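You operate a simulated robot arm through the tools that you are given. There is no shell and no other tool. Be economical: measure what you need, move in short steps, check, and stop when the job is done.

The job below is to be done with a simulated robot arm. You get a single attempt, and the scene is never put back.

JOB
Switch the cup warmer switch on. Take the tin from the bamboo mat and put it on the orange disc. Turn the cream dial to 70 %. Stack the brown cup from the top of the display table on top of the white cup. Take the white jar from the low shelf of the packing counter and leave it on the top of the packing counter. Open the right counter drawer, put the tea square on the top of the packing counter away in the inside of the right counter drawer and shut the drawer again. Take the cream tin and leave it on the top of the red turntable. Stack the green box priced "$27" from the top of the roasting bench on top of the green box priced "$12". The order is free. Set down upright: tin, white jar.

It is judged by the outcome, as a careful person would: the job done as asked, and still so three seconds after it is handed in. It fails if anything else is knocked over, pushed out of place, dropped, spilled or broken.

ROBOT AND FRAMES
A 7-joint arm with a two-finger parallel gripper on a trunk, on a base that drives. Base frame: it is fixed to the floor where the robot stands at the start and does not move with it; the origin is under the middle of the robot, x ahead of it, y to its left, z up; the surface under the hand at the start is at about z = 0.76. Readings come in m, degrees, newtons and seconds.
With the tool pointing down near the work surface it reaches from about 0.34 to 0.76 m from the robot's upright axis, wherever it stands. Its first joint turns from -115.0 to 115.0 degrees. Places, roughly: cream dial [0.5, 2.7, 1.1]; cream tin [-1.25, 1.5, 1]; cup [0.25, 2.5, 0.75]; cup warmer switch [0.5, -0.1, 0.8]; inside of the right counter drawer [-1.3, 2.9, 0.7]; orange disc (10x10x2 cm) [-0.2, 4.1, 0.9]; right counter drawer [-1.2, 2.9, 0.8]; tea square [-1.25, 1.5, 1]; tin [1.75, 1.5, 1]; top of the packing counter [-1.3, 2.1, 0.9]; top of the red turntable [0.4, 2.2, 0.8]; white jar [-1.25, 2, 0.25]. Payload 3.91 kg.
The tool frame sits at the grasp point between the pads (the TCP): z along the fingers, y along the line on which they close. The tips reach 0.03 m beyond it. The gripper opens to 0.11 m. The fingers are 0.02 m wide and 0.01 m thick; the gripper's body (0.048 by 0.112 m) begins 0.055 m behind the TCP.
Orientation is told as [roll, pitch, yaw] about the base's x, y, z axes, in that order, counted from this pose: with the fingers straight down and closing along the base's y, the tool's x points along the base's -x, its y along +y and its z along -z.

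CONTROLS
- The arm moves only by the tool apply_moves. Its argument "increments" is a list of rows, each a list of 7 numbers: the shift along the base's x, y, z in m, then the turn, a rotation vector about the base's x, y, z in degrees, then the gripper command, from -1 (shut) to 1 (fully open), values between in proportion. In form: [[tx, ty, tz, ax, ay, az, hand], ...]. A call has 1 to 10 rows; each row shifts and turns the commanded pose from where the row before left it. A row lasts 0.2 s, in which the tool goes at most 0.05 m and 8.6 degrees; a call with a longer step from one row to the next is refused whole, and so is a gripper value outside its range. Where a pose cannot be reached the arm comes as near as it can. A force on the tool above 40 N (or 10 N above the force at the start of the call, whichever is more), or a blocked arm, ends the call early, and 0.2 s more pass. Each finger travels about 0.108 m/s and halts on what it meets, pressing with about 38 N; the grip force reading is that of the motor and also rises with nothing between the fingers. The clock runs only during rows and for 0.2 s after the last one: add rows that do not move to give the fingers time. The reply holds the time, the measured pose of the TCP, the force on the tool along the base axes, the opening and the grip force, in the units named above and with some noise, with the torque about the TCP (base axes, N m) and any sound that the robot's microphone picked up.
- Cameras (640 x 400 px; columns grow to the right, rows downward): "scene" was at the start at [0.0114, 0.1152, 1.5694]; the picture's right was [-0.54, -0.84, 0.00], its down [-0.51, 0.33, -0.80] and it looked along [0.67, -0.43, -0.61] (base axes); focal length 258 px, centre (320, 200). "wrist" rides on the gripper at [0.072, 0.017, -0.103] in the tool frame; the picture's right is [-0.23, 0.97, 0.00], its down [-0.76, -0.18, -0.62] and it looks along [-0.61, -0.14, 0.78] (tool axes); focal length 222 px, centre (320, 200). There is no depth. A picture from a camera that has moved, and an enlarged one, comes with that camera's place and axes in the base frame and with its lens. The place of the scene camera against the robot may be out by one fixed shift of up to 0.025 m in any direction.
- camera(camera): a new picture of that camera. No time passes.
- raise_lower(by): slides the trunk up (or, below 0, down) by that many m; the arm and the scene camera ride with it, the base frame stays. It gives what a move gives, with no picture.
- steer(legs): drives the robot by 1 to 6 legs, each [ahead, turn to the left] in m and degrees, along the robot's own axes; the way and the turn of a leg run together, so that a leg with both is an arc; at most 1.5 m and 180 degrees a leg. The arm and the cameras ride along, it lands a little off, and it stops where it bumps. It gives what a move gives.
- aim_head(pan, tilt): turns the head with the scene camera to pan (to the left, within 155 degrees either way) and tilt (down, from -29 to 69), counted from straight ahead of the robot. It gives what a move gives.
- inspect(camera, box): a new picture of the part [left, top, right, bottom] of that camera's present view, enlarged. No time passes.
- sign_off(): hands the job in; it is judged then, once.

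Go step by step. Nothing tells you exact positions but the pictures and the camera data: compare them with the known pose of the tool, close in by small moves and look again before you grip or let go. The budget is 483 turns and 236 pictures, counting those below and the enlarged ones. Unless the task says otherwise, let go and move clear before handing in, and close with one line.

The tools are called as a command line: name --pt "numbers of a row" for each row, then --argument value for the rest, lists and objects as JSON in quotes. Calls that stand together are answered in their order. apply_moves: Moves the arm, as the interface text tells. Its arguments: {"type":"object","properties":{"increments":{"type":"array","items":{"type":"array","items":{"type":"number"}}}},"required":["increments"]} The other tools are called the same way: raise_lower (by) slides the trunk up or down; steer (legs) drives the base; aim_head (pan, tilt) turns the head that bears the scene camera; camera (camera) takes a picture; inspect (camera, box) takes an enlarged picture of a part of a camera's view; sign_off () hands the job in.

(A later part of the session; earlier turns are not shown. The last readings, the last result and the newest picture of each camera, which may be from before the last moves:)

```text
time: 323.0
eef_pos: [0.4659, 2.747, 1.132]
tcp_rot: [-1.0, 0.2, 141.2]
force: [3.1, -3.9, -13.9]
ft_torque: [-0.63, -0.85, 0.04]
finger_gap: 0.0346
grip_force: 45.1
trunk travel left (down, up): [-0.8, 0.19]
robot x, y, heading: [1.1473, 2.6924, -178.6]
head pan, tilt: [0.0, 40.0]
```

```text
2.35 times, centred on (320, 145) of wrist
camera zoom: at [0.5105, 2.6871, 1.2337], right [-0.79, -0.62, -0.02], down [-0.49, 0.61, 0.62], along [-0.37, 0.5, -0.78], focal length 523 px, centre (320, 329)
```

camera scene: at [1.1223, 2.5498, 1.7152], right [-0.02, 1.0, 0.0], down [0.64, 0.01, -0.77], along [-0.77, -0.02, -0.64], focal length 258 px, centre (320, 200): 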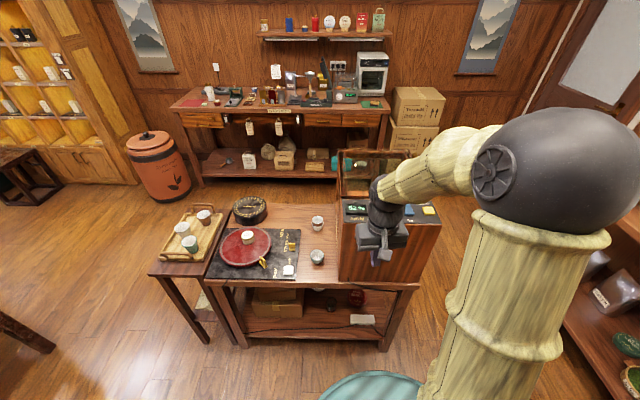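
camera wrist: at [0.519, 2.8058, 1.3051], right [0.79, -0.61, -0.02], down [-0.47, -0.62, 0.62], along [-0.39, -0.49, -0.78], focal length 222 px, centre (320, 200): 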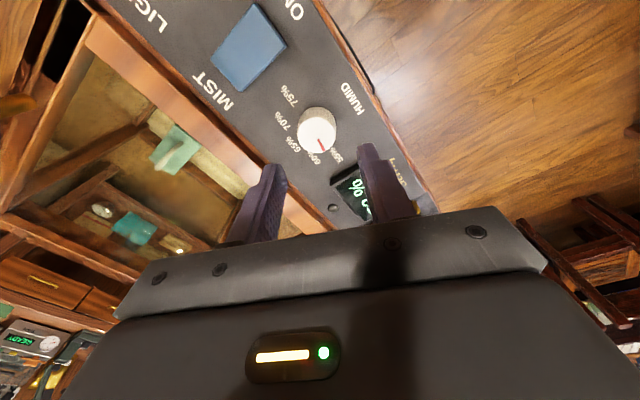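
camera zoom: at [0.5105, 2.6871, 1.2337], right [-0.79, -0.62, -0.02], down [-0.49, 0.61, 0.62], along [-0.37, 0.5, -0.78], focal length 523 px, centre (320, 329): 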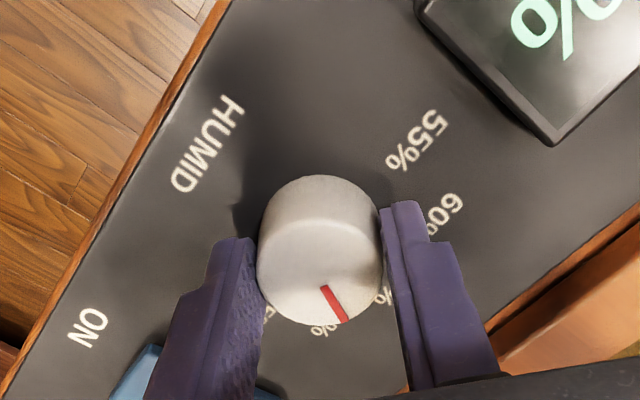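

apply_moves --pt "0 0 0 0 0 -7 -1" --pt "0 0 0 0 0 -6.5 -1" --pt "0 0 0 0 0 0 -1"

apply_moves --pt "0 0 0 0 0 0 -0.4" --pt "0 0 0 0 0 0 -0.1" --pt "0 0 0 0 0 0 -0.1" --pt "0 0 0.03 0 0 0 -0.1" --pt "0 0 0.04 0 0 0 -0.1"

inspect --camera "wrist" --box '[260, 60, 400, 180]'

```text
time: 323.8
eef_pos: [0.4662, 2.7473, 1.1313]
tcp_rot: [-0.9, 0.2, 127.8]
force: [1.1, -5.3, -13.5]
ft_torque: [-0.2, 0.16, 0.0]
finger_gap: 0.0347
grip_force: 45.4
trunk travel left (down, up): [-0.8, 0.19]
robot x, y, heading: [1.148, 2.6957, -178.7]
head pan, tilt: [0.0, 40.0]
```

```text
time: 325.0
eef_pos: [0.4674, 2.7477, 1.2013]
tcp_rot: [-0.9, 0.0, 127.7]
force: [1.1, 0.9, 0.3]
ft_torque: [-0.01, 0.01, -0.01]
finger_gap: 0.0496
grip_force: 0.0
trunk travel left (down, up): [-0.8, 0.19]
robot x, y, heading: [1.145, 2.6948, -178.9]
head pan, tilt: [0.0, 40.0]
```

```text
3.33 times, centred on (330, 120) of wrist
camera zoom: at [0.496, 2.6784, 1.3045], right [-0.91, -0.42, -0.02], down [-0.33, 0.7, 0.63], along [-0.25, 0.57, -0.78], focal length 740 px, centre (287, 467)
```

zoom: 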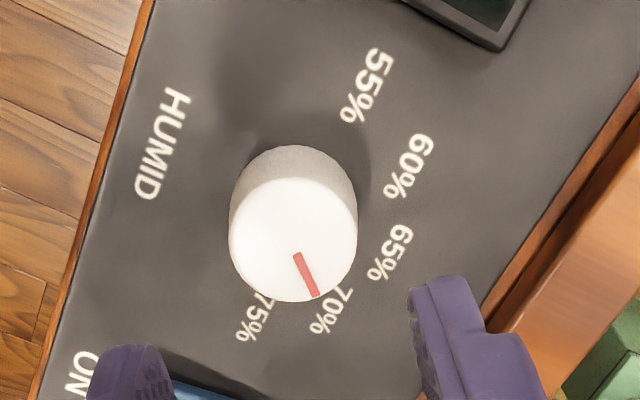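

The pointer now lines up with 70 %. Next the tin on the bamboo mat: raise, unwind the hand and drive to face the press bench.

apply_moves --pt "0.02 0 0.03 0 0 8.4 -1" --pt "0.035 0 0 0 0 8.4 -1" --pt "0.035 0 0 0 0 8.4 -1" --pt "0.035 0 0 0 0 8.4 -1" --pt "0.035 0 0 0 0 8.4 -1" --pt "0.035 0 0 0 0 8.4 -1" --pt "0.035 0 0 0 0 4 -1"

steer --legs '[[0, 89], [0.95, 0], [0, 90]]'

camera --camera "scene"

```text
time: 326.6
eef_pos: [0.6975, 2.7464, 1.232]
tcp_rot: [-1.0, 0.1, -177.7]
force: [0.4, 1.0, 0.6]
ft_torque: [0.0, 0.02, 0.03]
finger_gap: 0.0
grip_force: 37.5
trunk travel left (down, up): [-0.8, 0.19]
robot x, y, heading: [1.149, 2.6948, -178.7]
head pan, tilt: [0.0, 40.0]
```

```text
time: 343.4
eef_pos: [1.601, 1.6714, 1.2324]
tcp_rot: [-1.0, 0.1, 1.0]
force: [0.0, -0.7, 0.5]
ft_torque: [-0.05, -0.02, 0.01]
finger_gap: 0.0
grip_force: 37.6
trunk travel left (down, up): [-0.8, 0.19]
robot x, y, heading: [1.1509, 1.7344, -0.1]
head pan, tilt: [0.0, 40.0]
```

```text
91 pictures are left
camera scene: at [1.1762, 1.8955, 1.7152], right [0.0, -1.0, 0.0], down [-0.64, 0.0, -0.77], along [0.77, 0.0, -0.64], focal length 258 px, centre (320, 200)
```

scene: 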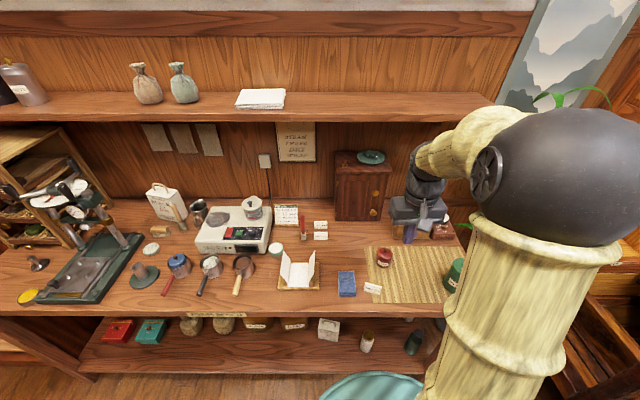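

inspect --camera "scene" --box '[340, 190, 490, 310]'

camera --camera "wrist"

```text
3.33 times, centred on (415, 250) of scene
camera zoom: at [1.1762, 1.8955, 1.7152], right [0.0, -1.0, 0.0], down [-0.64, 0.0, -0.77], along [0.77, 0.0, -0.64], focal length 859 px, centre (3, 33)
```

zoom: 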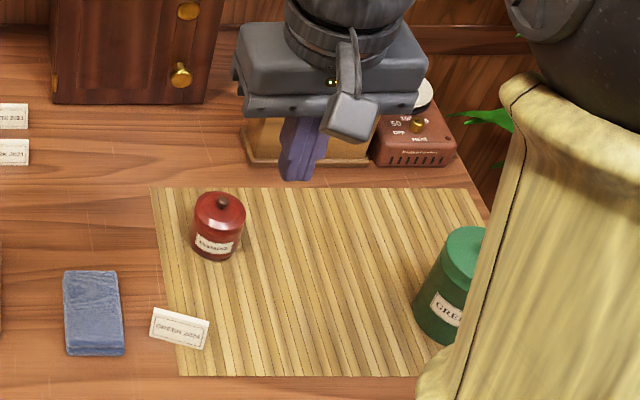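

```text
89 pictures are left
camera wrist: at [1.5285, 1.6886, 1.3341], right [0.21, 0.98, -0.02], down [0.77, -0.15, 0.63], along [0.61, -0.14, -0.78], focal length 222 px, centre (320, 200)
```

wrist: 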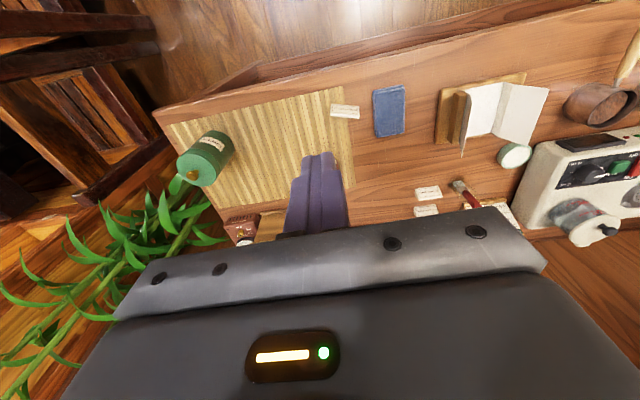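

Both a red and a green lidded tin are on the mat. I'll measure both with the wrist camera.

apply_moves --pt "0.03 -0.035 -0.01 0 0 0 1" --pt "0.03 -0.035 -0.01 0 0 0 1" --pt "0.02 -0.035 -0.01 0 0 0 1" --pt "0.02 -0.035 -0.01 0 0 0 1" --pt "0 0 0 0 0 0 1"

camera --camera "wrist"

```text
time: 344.6
eef_pos: [1.7018, 1.5306, 1.1904]
tcp_rot: [-1.0, -0.1, 1.0]
force: [-0.6, -1.2, -0.5]
ft_torque: [-0.01, -0.02, -0.01]
finger_gap: 0.1103
grip_force: 0.1
trunk travel left (down, up): [-0.8, 0.19]
robot x, y, heading: [1.1533, 1.7345, 0.0]
head pan, tilt: [0.0, 40.0]
```

```text
88 pictures are left
camera wrist: at [1.6289, 1.5482, 1.2935], right [0.21, 0.98, -0.02], down [0.77, -0.15, 0.63], along [0.61, -0.14, -0.78], focal length 222 px, centre (320, 200)
```

wrist: 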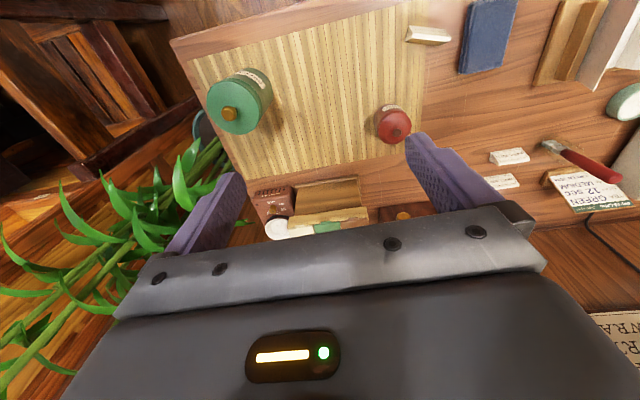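

The green tin's axis is at ≈ (1.700, 1.396), knob top z ≈ 0.972, which matches the listed place; the red one lies outside it. Moving above the green tin.

apply_moves --pt "0 -0.035 -0.02 0 0 0 1" --pt "0 -0.035 -0.02 0 0 0 1" --pt "0 -0.035 -0.02 0 0 0 1" --pt "-0.001 -0.03 -0.03 0 0 0 1" --pt "0 0 0 0 0 0 1"

camera --camera "wrist"

```text
time: 345.8
eef_pos: [1.7003, 1.3956, 1.1035]
tcp_rot: [-1.1, 0.0, 1.2]
force: [0.7, -0.6, 0.0]
ft_torque: [-0.02, 0.02, 0.01]
finger_gap: 0.1099
grip_force: 0.1
trunk travel left (down, up): [-0.8, 0.19]
robot x, y, heading: [1.1524, 1.7345, 0.0]
head pan, tilt: [0.0, 40.0]
```

```text
87 pictures are left
camera wrist: at [1.6272, 1.4136, 1.2056], right [0.21, 0.98, -0.02], down [0.76, -0.15, 0.63], along [0.61, -0.14, -0.78], focal length 222 px, centre (320, 200)
```

wrist: 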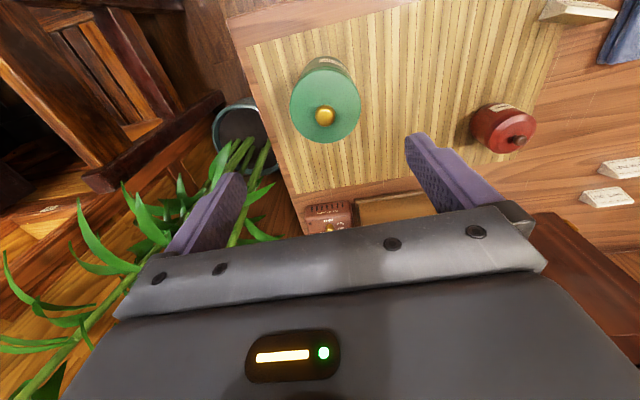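

Centred on the tin (⌀ ≈ 77 mm). Descending.

apply_moves --pt "0 0.003 -0.04 0 0 0 0.85" --pt "0 0 -0.04 0 0 0 0.8" --pt "0 0 -0.04 0 0 0 0.8" --pt "0 0 -0.03 0 0 0 0.8" --pt "0 0 -0.018 0 0 0 0.8" --pt "0 0 0 0 0 0 0.8"

camera --camera "wrist"

inspect --camera "scene" --box '[370, 170, 520, 310]'

```text
time: 347.2
eef_pos: [1.6999, 1.3984, 0.9338]
tcp_rot: [-1.0, 0.1, 1.1]
force: [-0.2, -0.1, 2.7]
ft_torque: [0.0, -0.01, 0.03]
finger_gap: 0.0989
grip_force: 0.1
trunk travel left (down, up): [-0.8, 0.19]
robot x, y, heading: [1.1529, 1.7355, 0.0]
head pan, tilt: [0.0, 40.0]
```

```text
86 pictures are left
camera wrist: at [1.6265, 1.4167, 1.0364], right [0.21, 0.98, -0.02], down [0.77, -0.15, 0.63], along [0.61, -0.14, -0.78], focal length 222 px, centre (320, 200)
```

wrist: 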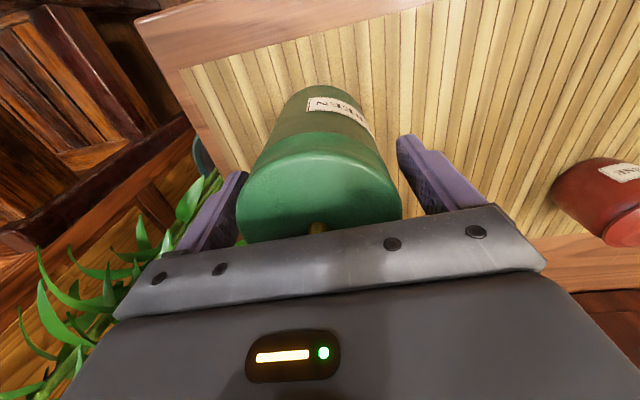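

```text
2.86 times, centred on (445, 240) of scene
camera zoom: at [1.176, 1.8955, 1.7153], right [0.0, -1.0, 0.0], down [-0.64, 0.0, -0.77], along [0.77, 0.0, -0.64], focal length 736 px, centre (-37, 86)
```

zoom: 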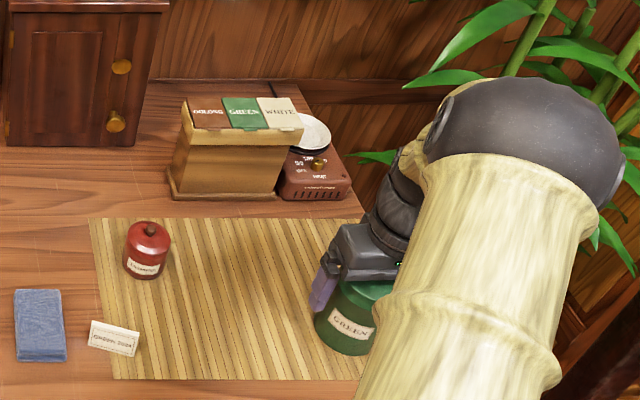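

Knob is near the palm; raise 5 mm, then close.

apply_moves --pt "0 0 0.006 0 0 0 0.8" --pt "0 0 0 0 0 0 0.4" --pt "0 0 0 0 0 0 0" --pt "0 0 0 0 0 0 -1" --pt "0 0 0 0 0 0 -1"

apply_moves --pt "0 0 0.02 0 0 0 -1" --pt "0 0 0.03 0 0 0 -1" --pt "0 0 0.04 0 0 0 -1" --pt "0 0.01 0.045 0 0 0 -1" --pt "-0.02 0.02 0.04 0 0 0 -1"

camera --camera "wrist"

camera --camera "scene"

```text
time: 348.4
eef_pos: [1.6995, 1.3994, 0.9407]
tcp_rot: [-0.9, 0.2, 1.0]
force: [1.2, 1.1, 1.8]
ft_torque: [0.32, -0.02, -0.01]
finger_gap: 0.0728
grip_force: 37.8
trunk travel left (down, up): [-0.8, 0.19]
robot x, y, heading: [1.1537, 1.7297, 0.2]
head pan, tilt: [0.0, 40.0]
```

```text
time: 349.6
eef_pos: [1.6763, 1.4281, 1.1153]
tcp_rot: [-0.9, 0.0, 1.0]
force: [-0.2, 0.6, -2.3]
ft_torque: [-0.04, -0.06, 0.01]
finger_gap: 0.0732
grip_force: 37.3
trunk travel left (down, up): [-0.8, 0.19]
robot x, y, heading: [1.1562, 1.7335, -0.1]
head pan, tilt: [0.0, 40.0]
```

```text
84 pictures are left
camera wrist: at [1.6044, 1.4468, 1.2185], right [0.21, 0.98, -0.02], down [0.77, -0.15, 0.63], along [0.61, -0.14, -0.78], focal length 222 px, centre (320, 200)
```

wrist: 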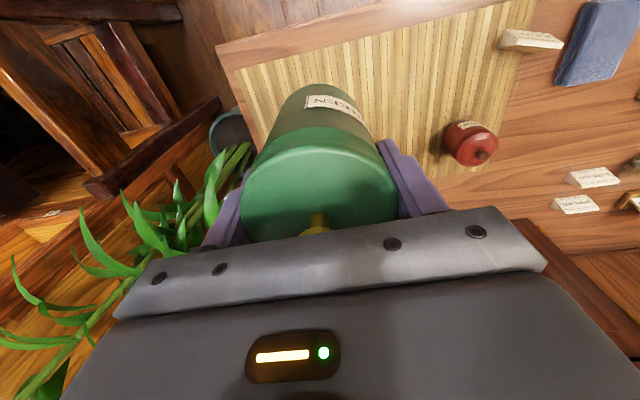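

```text
83 pictures are left
camera scene: at [1.1741, 1.8967, 1.7151], right [0.0, -1.0, 0.0], down [-0.64, 0.0, -0.77], along [0.77, 0.0, -0.64], focal length 258 px, centre (320, 200)
```

scene: 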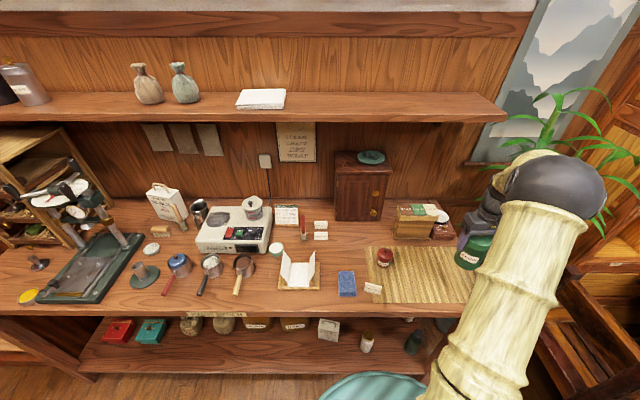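

Green tin held. Retract the arm, then return through the passage.

apply_moves --pt "-0.01 0.035 0.02 0 0 0 -1" --pt "-0.01 0.04 0.02 0 0 0 -1" --pt "-0.01 0.04 0.02 0 0 0 -1" --pt "-0.015 0.04 0.015 0 0 0 -1" --pt "-0.02 0.04 0 0 0 0 -1" --pt "-0.02 0.035 0 0 0 0 -1" --pt "-0.02 0.03 0 0 0 0 -1"

steer --legs '[[0, -131.4], [0.417, 0], [0, -46.6]]'

camera --camera "scene"

```text
time: 351.2
eef_pos: [1.5743, 1.6904, 1.1898]
tcp_rot: [-1.2, 0.0, 1.0]
force: [-0.6, 0.7, -2.0]
ft_torque: [0.01, 0.0, 0.02]
finger_gap: 0.0731
grip_force: 38.1
trunk travel left (down, up): [-0.8, 0.19]
robot x, y, heading: [1.1554, 1.7349, -0.1]
head pan, tilt: [0.0, 40.0]
```

```text
time: 365.0
eef_pos: [0.4679, 1.4096, 1.1876]
tcp_rot: [-1.0, 0.1, -173.5]
force: [-0.5, 0.6, -2.7]
ft_torque: [0.0, 0.01, -0.03]
finger_gap: 0.073
grip_force: 38.1
trunk travel left (down, up): [-0.8, 0.19]
robot x, y, heading: [0.894, 1.4074, -174.5]
head pan, tilt: [0.0, 40.0]
```

```text
82 pictures are left
camera scene: at [0.8806, 1.2603, 1.7152], right [-0.1, 1.0, 0.0], down [0.64, 0.06, -0.77], along [-0.76, -0.07, -0.64], focal length 258 px, centre (320, 200)
```

scene: 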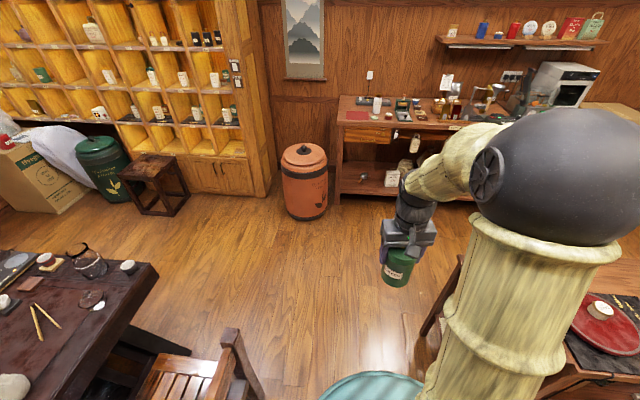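

steer --legs '[[0, -3], [1.36, 0], [0, -90], [1.3, 0]]'

camera --camera "scene"

```text
time: 386.3
eef_pos: [-0.5205, 3.0758, 1.1884]
tcp_rot: [-1.0, 0.2, 94.6]
force: [-0.3, 0.7, -2.4]
ft_torque: [0.0, -0.01, 0.01]
finger_gap: 0.0728
grip_force: 37.9
trunk travel left (down, up): [-0.8, 0.19]
robot x, y, heading: [-0.5419, 2.6527, 93.8]
head pan, tilt: [0.0, 40.0]
```

```text
81 pictures are left
camera scene: at [-0.6945, 2.6766, 1.7152], right [1.0, 0.06, 0.0], down [0.04, -0.64, -0.77], along [-0.05, 0.76, -0.64], focal length 258 px, centre (320, 200)
```

scene: 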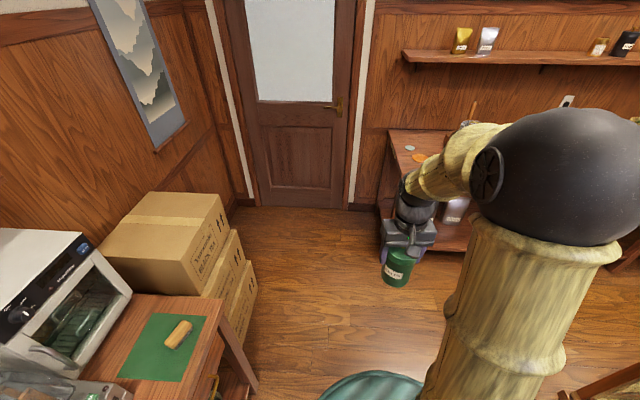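

The orange disc is near (-0.18, 4.07) on the roasting bench. Drive closer.

steer --legs '[[0, -17.5], [0.55, 0], [0, 13.5]]'

aim_head --pan 0 --tilt 45

camera --camera "scene"

camera --camera "wrist"

```text
time: 392.4
eef_pos: [-0.3516, 3.6125, 1.1883]
tcp_rot: [-1.0, 0.1, 90.0]
force: [0.3, 0.1, -2.8]
ft_torque: [0.0, 0.02, -0.01]
finger_gap: 0.0729
grip_force: 38.5
trunk travel left (down, up): [-0.8, 0.19]
robot x, y, heading: [-0.4004, 3.1919, 89.3]
head pan, tilt: [0.0, 40.0]
```

```text
time: 393.0
eef_pos: [-0.3512, 3.6117, 1.1893]
tcp_rot: [-1.0, 0.1, 90.0]
force: [0.6, -0.5, -1.9]
ft_torque: [0.0, -0.02, -0.02]
finger_gap: 0.0727
grip_force: 37.5
trunk travel left (down, up): [-0.8, 0.19]
robot x, y, heading: [-0.4048, 3.1893, 89.0]
head pan, tilt: [0.0, 45.0]
```

```text
80 pictures are left
camera scene: at [-0.5572, 3.2242, 1.708], right [1.0, -0.02, 0.0], down [-0.01, -0.71, -0.71], along [0.01, 0.71, -0.71], focal length 258 px, centre (320, 200)
```

scene: 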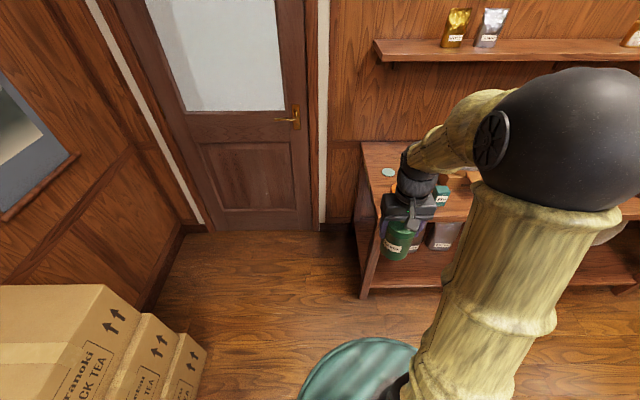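

```text
79 pictures are left
camera wrist: at [-0.3701, 3.5401, 1.2905], right [-0.97, 0.23, -0.02], down [0.17, 0.76, 0.62], along [0.16, 0.61, -0.78], focal length 222 px, centre (320, 200)
```

wrist: 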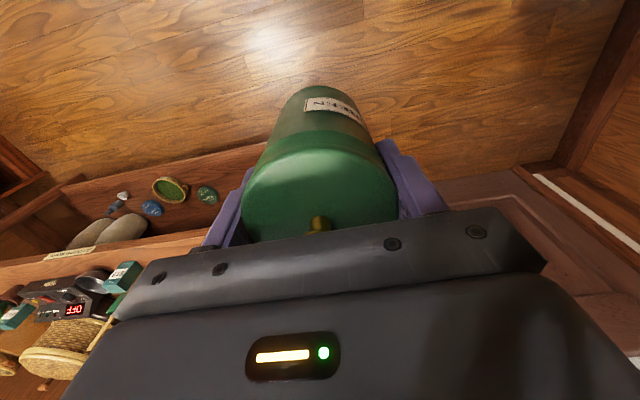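

steer --legs '[[0.25, 0]]'

apply_moves --pt "-0.045 0 0 0 0 0 -1" --pt "-0.045 0 0 0 0 0 -1" --pt "-0.045 0 0 0 0 0 -1"

camera --camera "scene"

```text
time: 395.1
eef_pos: [-0.3472, 3.8663, 1.1884]
tcp_rot: [-1.1, 0.1, 90.0]
force: [0.6, 0.0, -2.6]
ft_torque: [-0.01, 0.0, -0.05]
finger_gap: 0.0728
grip_force: 38.1
trunk travel left (down, up): [-0.8, 0.19]
robot x, y, heading: [-0.3988, 3.4417, 89.1]
head pan, tilt: [0.0, 45.0]
```

```text
time: 395.9
eef_pos: [-0.4848, 3.867, 1.1876]
tcp_rot: [-1.1, 0.2, 89.9]
force: [-0.6, 0.1, -1.9]
ft_torque: [0.0, -0.04, -0.01]
finger_gap: 0.0727
grip_force: 38.0
trunk travel left (down, up): [-0.8, 0.19]
robot x, y, heading: [-0.3958, 3.4397, 89.2]
head pan, tilt: [0.0, 45.0]
```

```text
78 pictures are left
camera scene: at [-0.555, 3.4779, 1.7078], right [1.0, -0.02, 0.0], down [-0.01, -0.71, -0.71], along [0.01, 0.71, -0.71], focal length 258 px, centre (320, 200)
```

scene: 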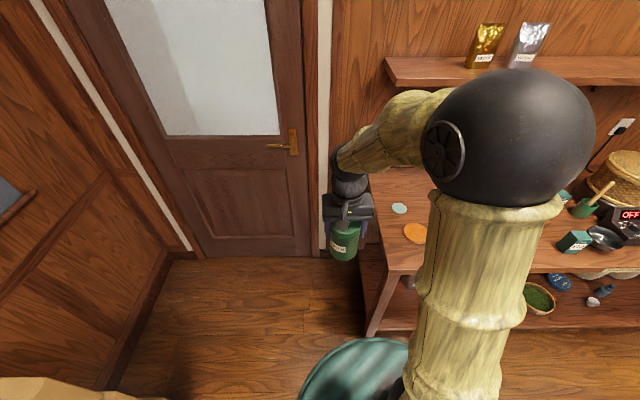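

inspect --camera "scene" --box '[360, 170, 460, 280]'

```text
3.64 times, centred on (410, 225) of scene
camera zoom: at [-0.555, 3.4779, 1.7078], right [1.0, -0.02, 0.0], down [-0.01, -0.71, -0.71], along [0.01, 0.71, -0.71], focal length 937 px, centre (-7, 109)
```

zoom: 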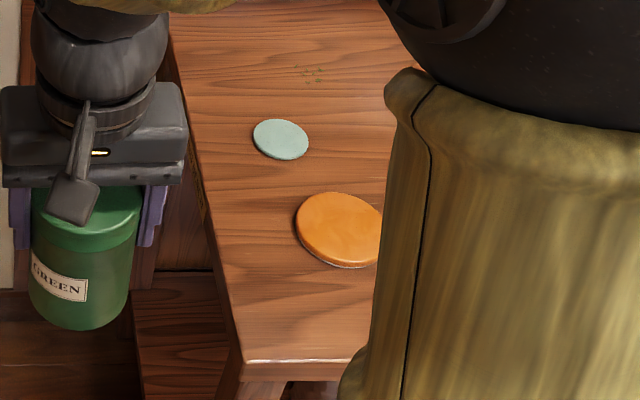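

Disc top ≈ (-0.168, 4.082, z 0.883). Moving the tin over it.

apply_moves --pt "0.035 0.024 -0.01 0 0 0 -1" --pt "0.035 0.024 -0.01 0 0 0 -1" --pt "0.035 0.024 -0.01 0 0 0 -1" --pt "0.035 0.024 -0.01 0 0 0 -1" --pt "0.035 0.024 -0.01 0 0 0 -1" --pt "0.035 0.024 -0.01 0 0 0 -1" --pt "0.035 0.024 -0.01 0 0 0 -1" --pt "0.035 0.024 0 0 0 0 -1" --pt "0.037 0.023 0 0 0 0 -1"

camera --camera "wrist"

camera --camera "scene"

```text
time: 397.9
eef_pos: [-0.1653, 4.0824, 1.1189]
tcp_rot: [-1.0, 0.2, 89.9]
force: [-0.3, 0.6, -2.8]
ft_torque: [-0.03, 0.02, -0.02]
finger_gap: 0.0726
grip_force: 38.4
trunk travel left (down, up): [-0.8, 0.19]
robot x, y, heading: [-0.4007, 3.4415, 88.8]
head pan, tilt: [0.0, 45.0]
```

```text
76 pictures are left
camera wrist: at [-0.184, 4.01, 1.2207], right [-0.97, 0.23, -0.02], down [0.17, 0.76, 0.62], along [0.16, 0.6, -0.78], focal length 222 px, centre (320, 200)
```

wrist: 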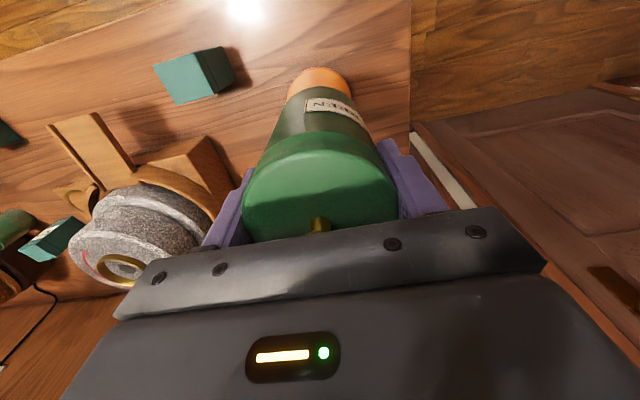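

```text
75 pictures are left
camera scene: at [-0.5514, 3.4791, 1.7081], right [1.0, -0.02, 0.0], down [-0.01, -0.71, -0.71], along [0.01, 0.71, -0.71], focal length 258 px, centre (320, 200)
```

scene: 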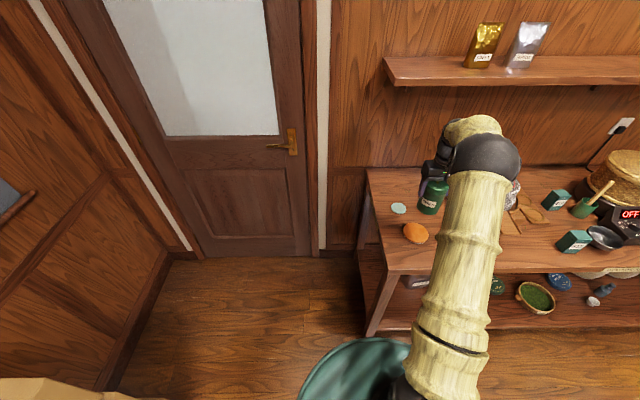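

Wrist view puts the disc centre nearer (-0.158, 4.100). Adjust and lower.

apply_moves --pt "0.006 0.016 -0.03 0 0 0 -1" --pt "0 0 -0.04 0 0 0 -1" --pt "0 0 -0.03 0 0 0 -1" --pt "0 0 -0.015 0 0 0 -1"

camera --camera "wrist"

inspect --camera "scene" --box '[380, 170, 480, 270]'

```text
time: 398.9
eef_pos: [-0.1585, 4.0965, 1.0034]
tcp_rot: [-1.0, 0.1, 89.9]
force: [0.1, 0.0, -2.7]
ft_torque: [0.03, -0.01, -0.01]
finger_gap: 0.0729
grip_force: 37.6
trunk travel left (down, up): [-0.8, 0.19]
robot x, y, heading: [-0.3995, 3.4403, 89.2]
head pan, tilt: [0.0, 45.0]
```

```text
74 pictures are left
camera wrist: at [-0.1778, 4.0243, 1.106], right [-0.97, 0.23, -0.02], down [0.17, 0.76, 0.62], along [0.16, 0.61, -0.78], focal length 222 px, centre (320, 200)
```

wrist: 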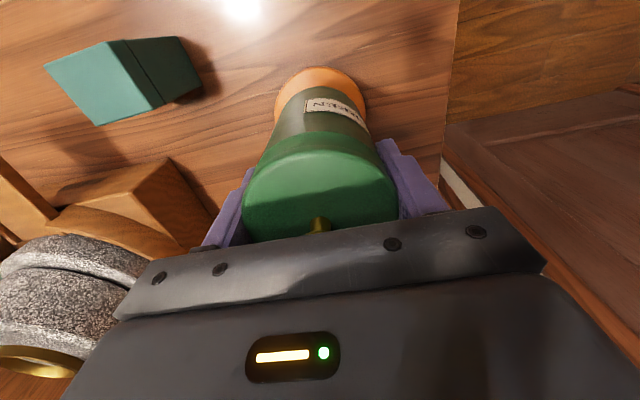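

```text
4.00 times, centred on (430, 220) of scene
camera zoom: at [-0.5531, 3.4778, 1.708], right [1.0, -0.02, 0.0], down [-0.01, -0.71, -0.71], along [0.01, 0.71, -0.71], focal length 1031 px, centre (-120, 120)
```

zoom: 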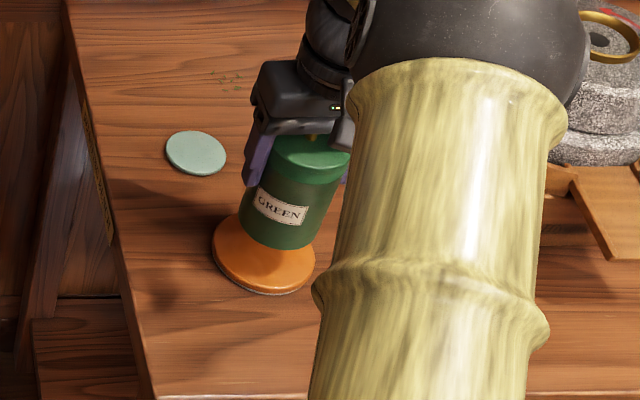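

apply_moves --pt "0.002 0.004 -0.015 0 0 0 -1" --pt "0 0 -0.008 0 0 0 -1" --pt "0 0 -0.005 0 0 0 -1" --pt "0 0 -0.004 0 0 0 -1" --pt "0 0 -0.004 0 0 0 -1"

inspect --camera "scene" --box '[380, 170, 480, 270]'

```text
time: 400.1
eef_pos: [-0.156, 4.0997, 0.9668]
tcp_rot: [-1.0, 0.0, 89.9]
force: [0.4, -0.1, -1.5]
ft_torque: [-0.01, 0.02, 0.04]
finger_gap: 0.0729
grip_force: 37.9
trunk travel left (down, up): [-0.8, 0.19]
robot x, y, heading: [-0.401, 3.4395, 89.0]
head pan, tilt: [0.0, 45.0]
```

```text
4.00 times, centred on (430, 220) of scene
camera zoom: at [-0.5529, 3.4781, 1.708], right [1.0, -0.02, 0.0], down [-0.01, -0.71, -0.71], along [0.01, 0.71, -0.71], focal length 1031 px, centre (-120, 120)
```

zoom: 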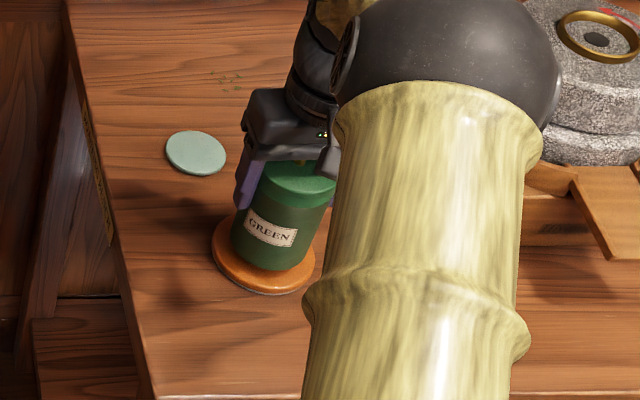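

apply_moves --pt "0 0 -0.004 0 0 0 -1" --pt "0 0 -0.004 0 0 0 -1" --pt "0 0 -0.003 0 0 0 -1" --pt "0 0 -0.003 0 0 0 -1" --pt "0 0 -0.003 0 0 0 -1"

```text
time: 401.3
eef_pos: [-0.1554, 4.1002, 0.9518]
tcp_rot: [-1.1, -0.2, 90.0]
force: [0.5, -1.5, 15.3]
ft_torque: [-0.12, 0.48, 0.01]
finger_gap: 0.0727
grip_force: 37.7
trunk travel left (down, up): [-0.8, 0.19]
robot x, y, heading: [-0.3966, 3.4407, 89.0]
head pan, tilt: [0.0, 45.0]
```

Contact. Release and rise straight up.

apply_moves --pt "0 0 0.002 0 0 0 0.2" --pt "0 0 0 0 0 0 0.5" --pt "0 0 0 0 0 0 0.8" --pt "0 0 0 0 0 0 0.8" --pt "0 0 0.03 0 0 0 0.8" --pt "0 0 0.045 0 0 0 0.8" --pt "0 0 0.045 0 0 0 0.8" --pt "0 0 0.045 0 0 0 0.8" --pt "0 0 0.04 0 0 0 0.8"

camera --camera "wrist"

camera --camera "scene"

```text
time: 403.3
eef_pos: [-0.1578, 4.1002, 1.1582]
tcp_rot: [-1.0, 0.1, 89.9]
force: [-0.1, -0.7, -0.5]
ft_torque: [-0.01, 0.04, 0.01]
finger_gap: 0.0991
grip_force: 0.3
trunk travel left (down, up): [-0.8, 0.19]
robot x, y, heading: [-0.3989, 3.4444, 88.9]
head pan, tilt: [0.0, 45.0]
```

```text
71 pictures are left
camera wrist: at [-0.176, 4.0277, 1.2603], right [-0.97, 0.23, -0.02], down [0.17, 0.76, 0.62], along [0.16, 0.61, -0.78], focal length 222 px, centre (320, 200)
```

wrist: 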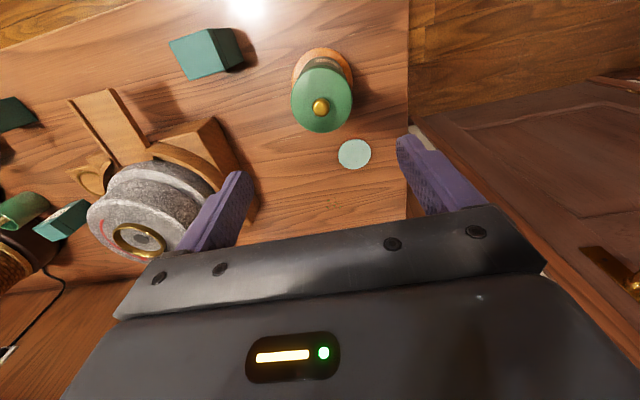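

```text
70 pictures are left
camera scene: at [-0.5534, 3.4769, 1.7079], right [1.0, -0.02, 0.0], down [-0.01, -0.71, -0.71], along [0.01, 0.71, -0.71], focal length 258 px, centre (320, 200)
```

scene: 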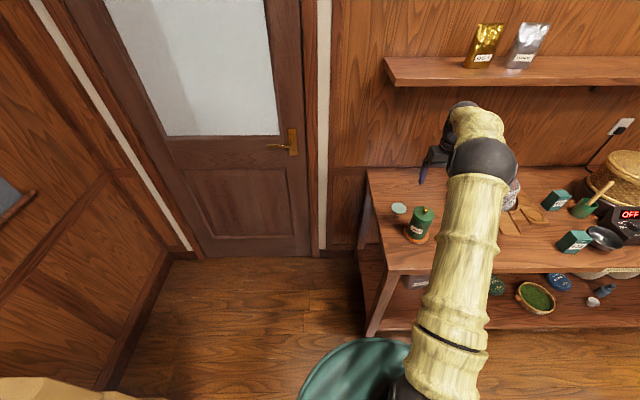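

Tin stands on the disc. Now the price boxes: move the arm aside and look along the bench.

apply_moves --pt "-0.03 -0.03 0.02 0 0 0 -1" --pt "-0.03 -0.03 0.02 0 0 0 -1" --pt "-0.035 -0.03 0.01 0 0 0 -1" --pt "-0.035 -0.03 0 0 0 0 -1" --pt "-0.035 -0.03 0 0 0 0 -1" --pt "-0.035 -0.03 0 0 0 0 -1" --pt "-0.035 -0.03 0 0 0 0 -1" --pt "-0.035 -0.02 0 0 0 0 -1"

aim_head --pan -40 --tilt 35

camera --camera "scene"

```text
time: 405.1
eef_pos: [-0.424, 3.8704, 1.2048]
tcp_rot: [-1.0, 0.0, 89.9]
force: [0.1, -0.3, 0.0]
ft_torque: [0.04, -0.02, -0.03]
finger_gap: 0.0
grip_force: 37.7
trunk travel left (down, up): [-0.8, 0.19]
robot x, y, heading: [-0.3992, 3.4409, 89.1]
head pan, tilt: [0.0, 45.0]
```

```text
time: 406.1
eef_pos: [-0.4239, 3.8703, 1.2062]
tcp_rot: [-1.0, 0.2, 89.9]
force: [-0.1, -0.3, -1.1]
ft_torque: [0.04, 0.04, -0.03]
finger_gap: 0.0001
grip_force: 37.9
trunk travel left (down, up): [-0.8, 0.19]
robot x, y, heading: [-0.4024, 3.4429, 89.0]
head pan, tilt: [-40.0, 35.0]
```

```text
69 pictures are left
camera scene: at [-0.4969, 3.4629, 1.7228], right [0.76, -0.65, 0.0], down [-0.38, -0.43, -0.82], along [0.54, 0.62, -0.57], focal length 258 px, centre (320, 200)
```

scene: 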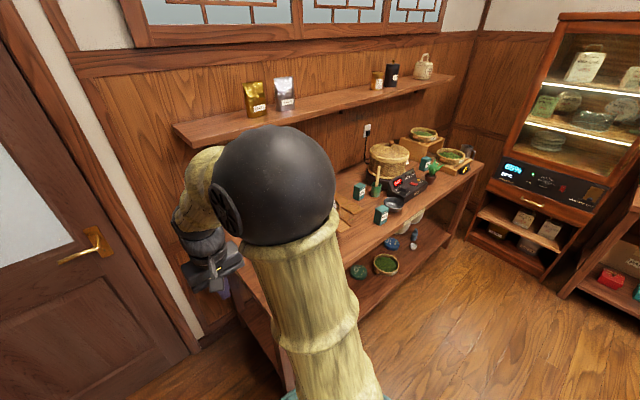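

inspect --camera "scene" --box '[340, 120, 490, 240]'

```text
3.33 times, centred on (415, 180) of scene
camera zoom: at [-0.4969, 3.4629, 1.7228], right [0.76, -0.65, 0.0], down [-0.38, -0.43, -0.82], along [0.54, 0.62, -0.57], focal length 859 px, centre (3, 267)
```

zoom: 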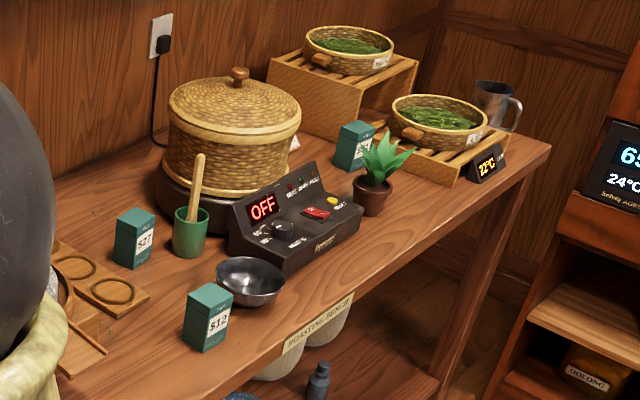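

$27 box ≈ (0.50, 4.24), $12 box ≈ (0.40, 4.02); a third price box stands elsewhere. There is ~1 m clear behind the showcase, so I drive along in front of the bench.

steer --legs '[[0, -89], [0.76, 0], [0, 90]]'

aim_head --pan 0 --tilt 45

camera --camera "scene"

```text
time: 421.9
eef_pos: [0.3257, 3.8743, 1.2044]
tcp_rot: [-1.0, 0.1, 91.1]
force: [0.2, -0.4, -0.9]
ft_torque: [0.0, 0.0, 0.01]
finger_gap: 0.0
grip_force: 38.1
trunk travel left (down, up): [-0.8, 0.19]
robot x, y, heading: [0.3566, 3.4457, 90.1]
head pan, tilt: [-40.0, 35.0]
```

```text
time: 423.0
eef_pos: [0.3252, 3.8731, 1.2049]
tcp_rot: [-1.0, 0.1, 91.0]
force: [0.5, 0.4, -0.2]
ft_torque: [0.02, 0.01, -0.01]
finger_gap: 0.0
grip_force: 37.9
trunk travel left (down, up): [-0.8, 0.19]
robot x, y, heading: [0.3605, 3.4477, 90.2]
head pan, tilt: [0.0, 45.0]
```

```text
67 pictures are left
camera scene: at [0.2045, 3.4782, 1.708], right [1.0, 0.0, 0.0], down [0.0, -0.71, -0.71], along [0.0, 0.71, -0.71], focal length 258 px, centre (320, 200)
```

scene: 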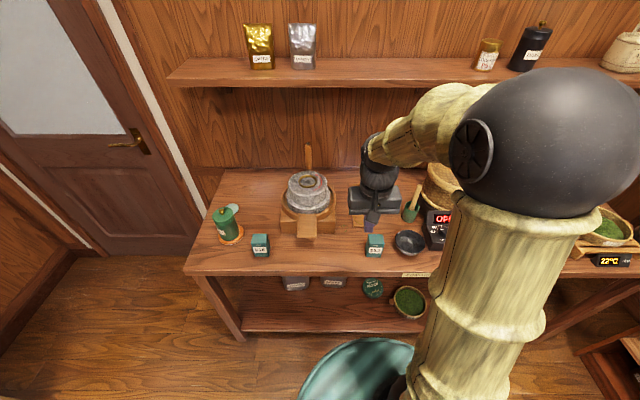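

inspect --camera "scene" --box '[210, 180, 450, 290]'

camera --camera "wrist"

```text
2.67 times, centred on (330, 235) of scene
camera zoom: at [0.2045, 3.4782, 1.708], right [1.0, 0.0, 0.0], down [0.0, -0.71, -0.71], along [0.0, 0.71, -0.71], focal length 687 px, centre (293, 107)
```

zoom: 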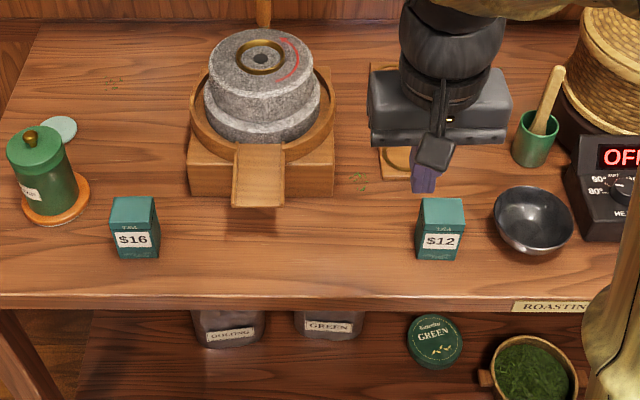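

```text
65 pictures are left
camera wrist: at [0.3075, 3.8011, 1.3073], right [-0.98, 0.21, -0.02], down [0.15, 0.77, 0.63], along [0.14, 0.61, -0.78], focal length 222 px, centre (320, 200)
```

wrist: 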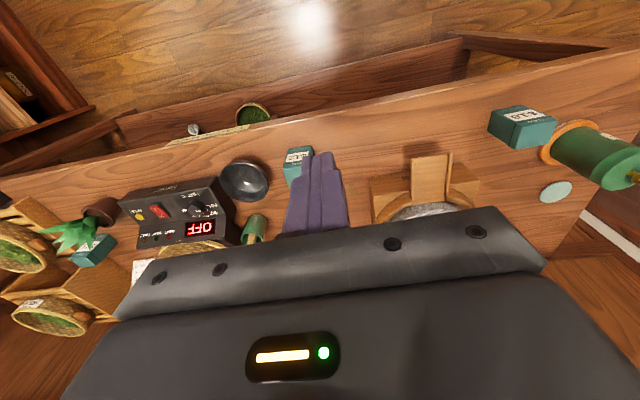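

steer --legs '[[0.08, 0]]'

apply_moves --pt "0.015 0.035 0 0 0 0 0.5" --pt "0.015 0.035 0 0 0 0 0.5" --pt "0.015 0.035 0 0 0 0 0.5" --pt "0.015 0.035 0 0 0 0 0.5" --pt "0.015 0.03 0 0 0 0 0.5" --pt "0.015 0.03 0 0 0 0 0.5"

camera --camera "wrist"

```text
time: 424.1
eef_pos: [0.3248, 3.9544, 1.2053]
tcp_rot: [-1.0, 0.2, 91.1]
force: [0.1, -0.7, -0.1]
ft_torque: [-0.01, 0.0, 0.0]
finger_gap: 0.0001
grip_force: 37.9
trunk travel left (down, up): [-0.8, 0.19]
robot x, y, heading: [0.3598, 3.5287, 90.1]
head pan, tilt: [0.0, 45.0]
```

```text
time: 425.5
eef_pos: [0.4133, 4.1556, 1.2035]
tcp_rot: [-1.0, 0.2, 91.1]
force: [0.4, -0.6, 0.6]
ft_torque: [0.01, 0.01, -0.03]
finger_gap: 0.0825
grip_force: 0.0
trunk travel left (down, up): [-0.8, 0.19]
robot x, y, heading: [0.3578, 3.5307, 90.3]
head pan, tilt: [0.0, 45.0]
```

```text
64 pictures are left
camera wrist: at [0.3968, 4.0834, 1.3066], right [-0.98, 0.21, -0.02], down [0.15, 0.77, 0.62], along [0.14, 0.61, -0.78], focal length 222 px, centre (320, 200)
```

wrist: 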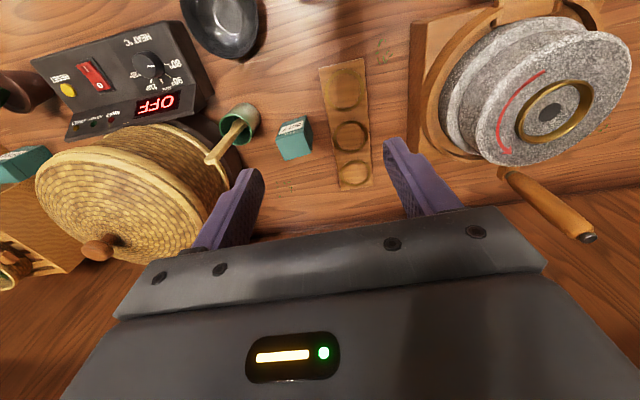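

inspect --camera "wrist" --box '[200, 90, 380, 200]'

```text
3.56 times, centred on (290, 145) of wrist
camera zoom: at [0.3968, 4.0834, 1.3066], right [-0.98, 0.21, -0.02], down [0.15, 0.77, 0.62], along [0.14, 0.61, -0.78], focal length 790 px, centre (427, 396)
```

zoom: 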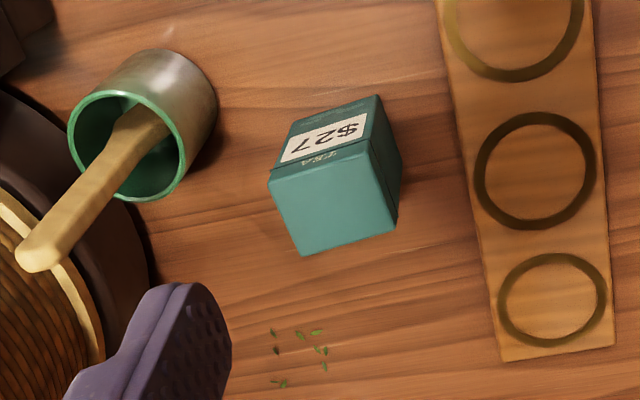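

$27 box: 51 × 43 mm, turned ≈ 5°, centre (0.483, 4.241). I'll turn the hand so it closes front-to-back, away from the whisk cup.

apply_moves --pt "0.007 0.008 0 0 0 -8.6 0.5" --pt "0.007 0.008 0 0 0 -8.6 0.5" --pt "0.007 0.008 0 0 0 -8.6 0.5" --pt "0.007 0.008 0 0 0 -8.6 0.5" --pt "0.007 0.008 0 0 0 -8.6 0.5" --pt "0.007 0.008 0 0 0 -8.6 0.5" --pt "0.007 0.008 0 0 0 -8.6 0.5" --pt "0.007 0.009 0 0 0 -8.6 0.5" --pt "0.007 0.01 0 0 0 -8.6 0.5" --pt "0.007 0.01 0 0 0 -8.6 0.5"

camera --camera "wrist"

```text
time: 427.7
eef_pos: [0.4848, 4.2406, 1.2048]
tcp_rot: [-0.9, 0.1, 4.9]
force: [-0.4, 0.4, -0.2]
ft_torque: [0.0, 0.03, 0.01]
finger_gap: 0.0826
grip_force: 0.1
trunk travel left (down, up): [-0.8, 0.19]
robot x, y, heading: [0.3587, 3.5276, 90.3]
head pan, tilt: [0.0, 45.0]
```

```text
62 pictures are left
camera wrist: at [0.4105, 4.2531, 1.3069], right [0.14, 0.99, -0.02], down [0.77, -0.1, 0.63], along [0.62, -0.1, -0.78], focal length 222 px, centre (320, 200)
```

wrist: 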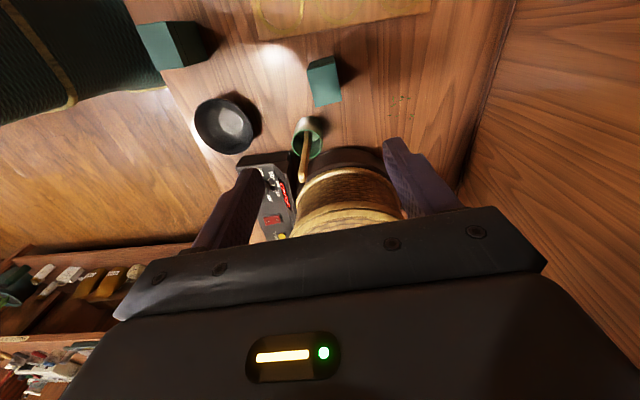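

inspect --camera "wrist" --box '[270, 40, 390, 140]'

```text
4.00 times, centred on (330, 90) of wrist
camera zoom: at [0.4105, 4.2531, 1.3069], right [0.14, 0.99, -0.02], down [0.77, -0.1, 0.63], along [0.62, -0.1, -0.78], focal length 888 px, centre (280, 640)
```

zoom: 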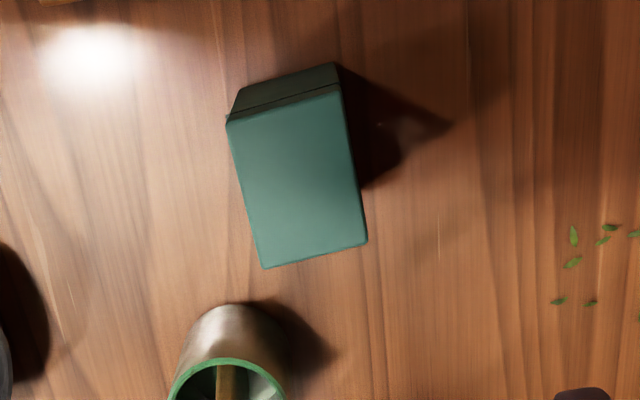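

Top of the box: (0.486, 4.243, z 0.931). Descending around it.

apply_moves --pt "0.001 0.002 -0.045 0 0 0 0.4" --pt "0 0 -0.045 0 0 0 0.3" --pt "0 0 -0.045 0 0 0 0.3" --pt "0 0 -0.045 0 0 0 0.3" --pt "0 0 0 0 0 0 0.3"

camera --camera "wrist"

```text
time: 428.9
eef_pos: [0.4859, 4.2438, 1.0238]
tcp_rot: [-1.0, 0.1, 5.1]
force: [-0.1, -1.1, 0.0]
ft_torque: [-0.01, 0.0, 0.01]
finger_gap: 0.0713
grip_force: 0.2
trunk travel left (down, up): [-0.8, 0.19]
robot x, y, heading: [0.3621, 3.5275, 90.2]
head pan, tilt: [0.0, 45.0]
```

```text
60 pictures are left
camera wrist: at [0.4114, 4.2561, 1.1264], right [0.14, 0.99, -0.02], down [0.77, -0.1, 0.63], along [0.62, -0.1, -0.78], focal length 222 px, centre (320, 200)
```

wrist: 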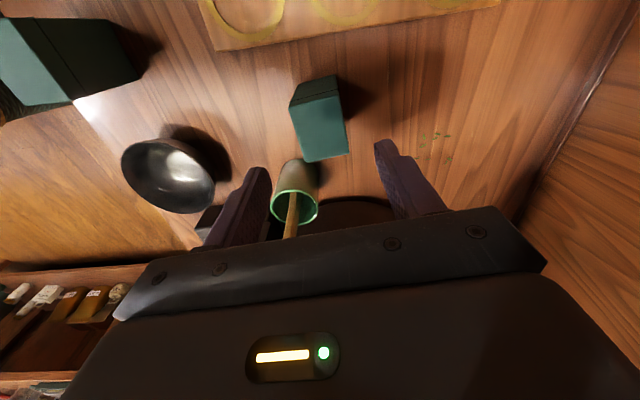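

apply_moves --pt "0 0 -0.04 0 0 0 0.3" --pt "0 0 -0.035 0 0 0 0.3" --pt "0 0 -0.022 0 0 0 0.3" --pt "0 0 0 0 0 0 0" --pt "0 0 0 0 0 0 -0.5" --pt "0 0 0 0 0 0 -1" --pt "0 0 0 0 0 0 -1"

camera --camera "wrist"

```text
time: 430.5
eef_pos: [0.4857, 4.2424, 0.93]
tcp_rot: [-1.0, 0.1, 5.0]
force: [1.1, -1.2, 1.0]
ft_torque: [0.07, 0.03, 0.03]
finger_gap: 0.0435
grip_force: 38.1
trunk travel left (down, up): [-0.8, 0.19]
robot x, y, heading: [0.3602, 3.5266, 90.1]
head pan, tilt: [0.0, 45.0]
```

```text
59 pictures are left
camera wrist: at [0.4108, 4.2543, 1.0319], right [0.14, 0.99, -0.02], down [0.77, -0.1, 0.63], along [0.62, -0.1, -0.78], focal length 222 px, centre (320, 200)
```

wrist: 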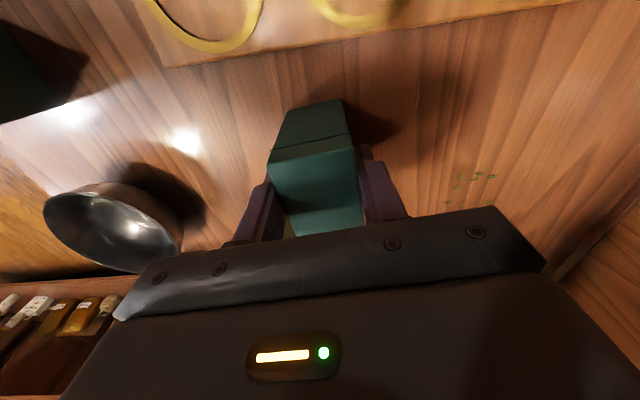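

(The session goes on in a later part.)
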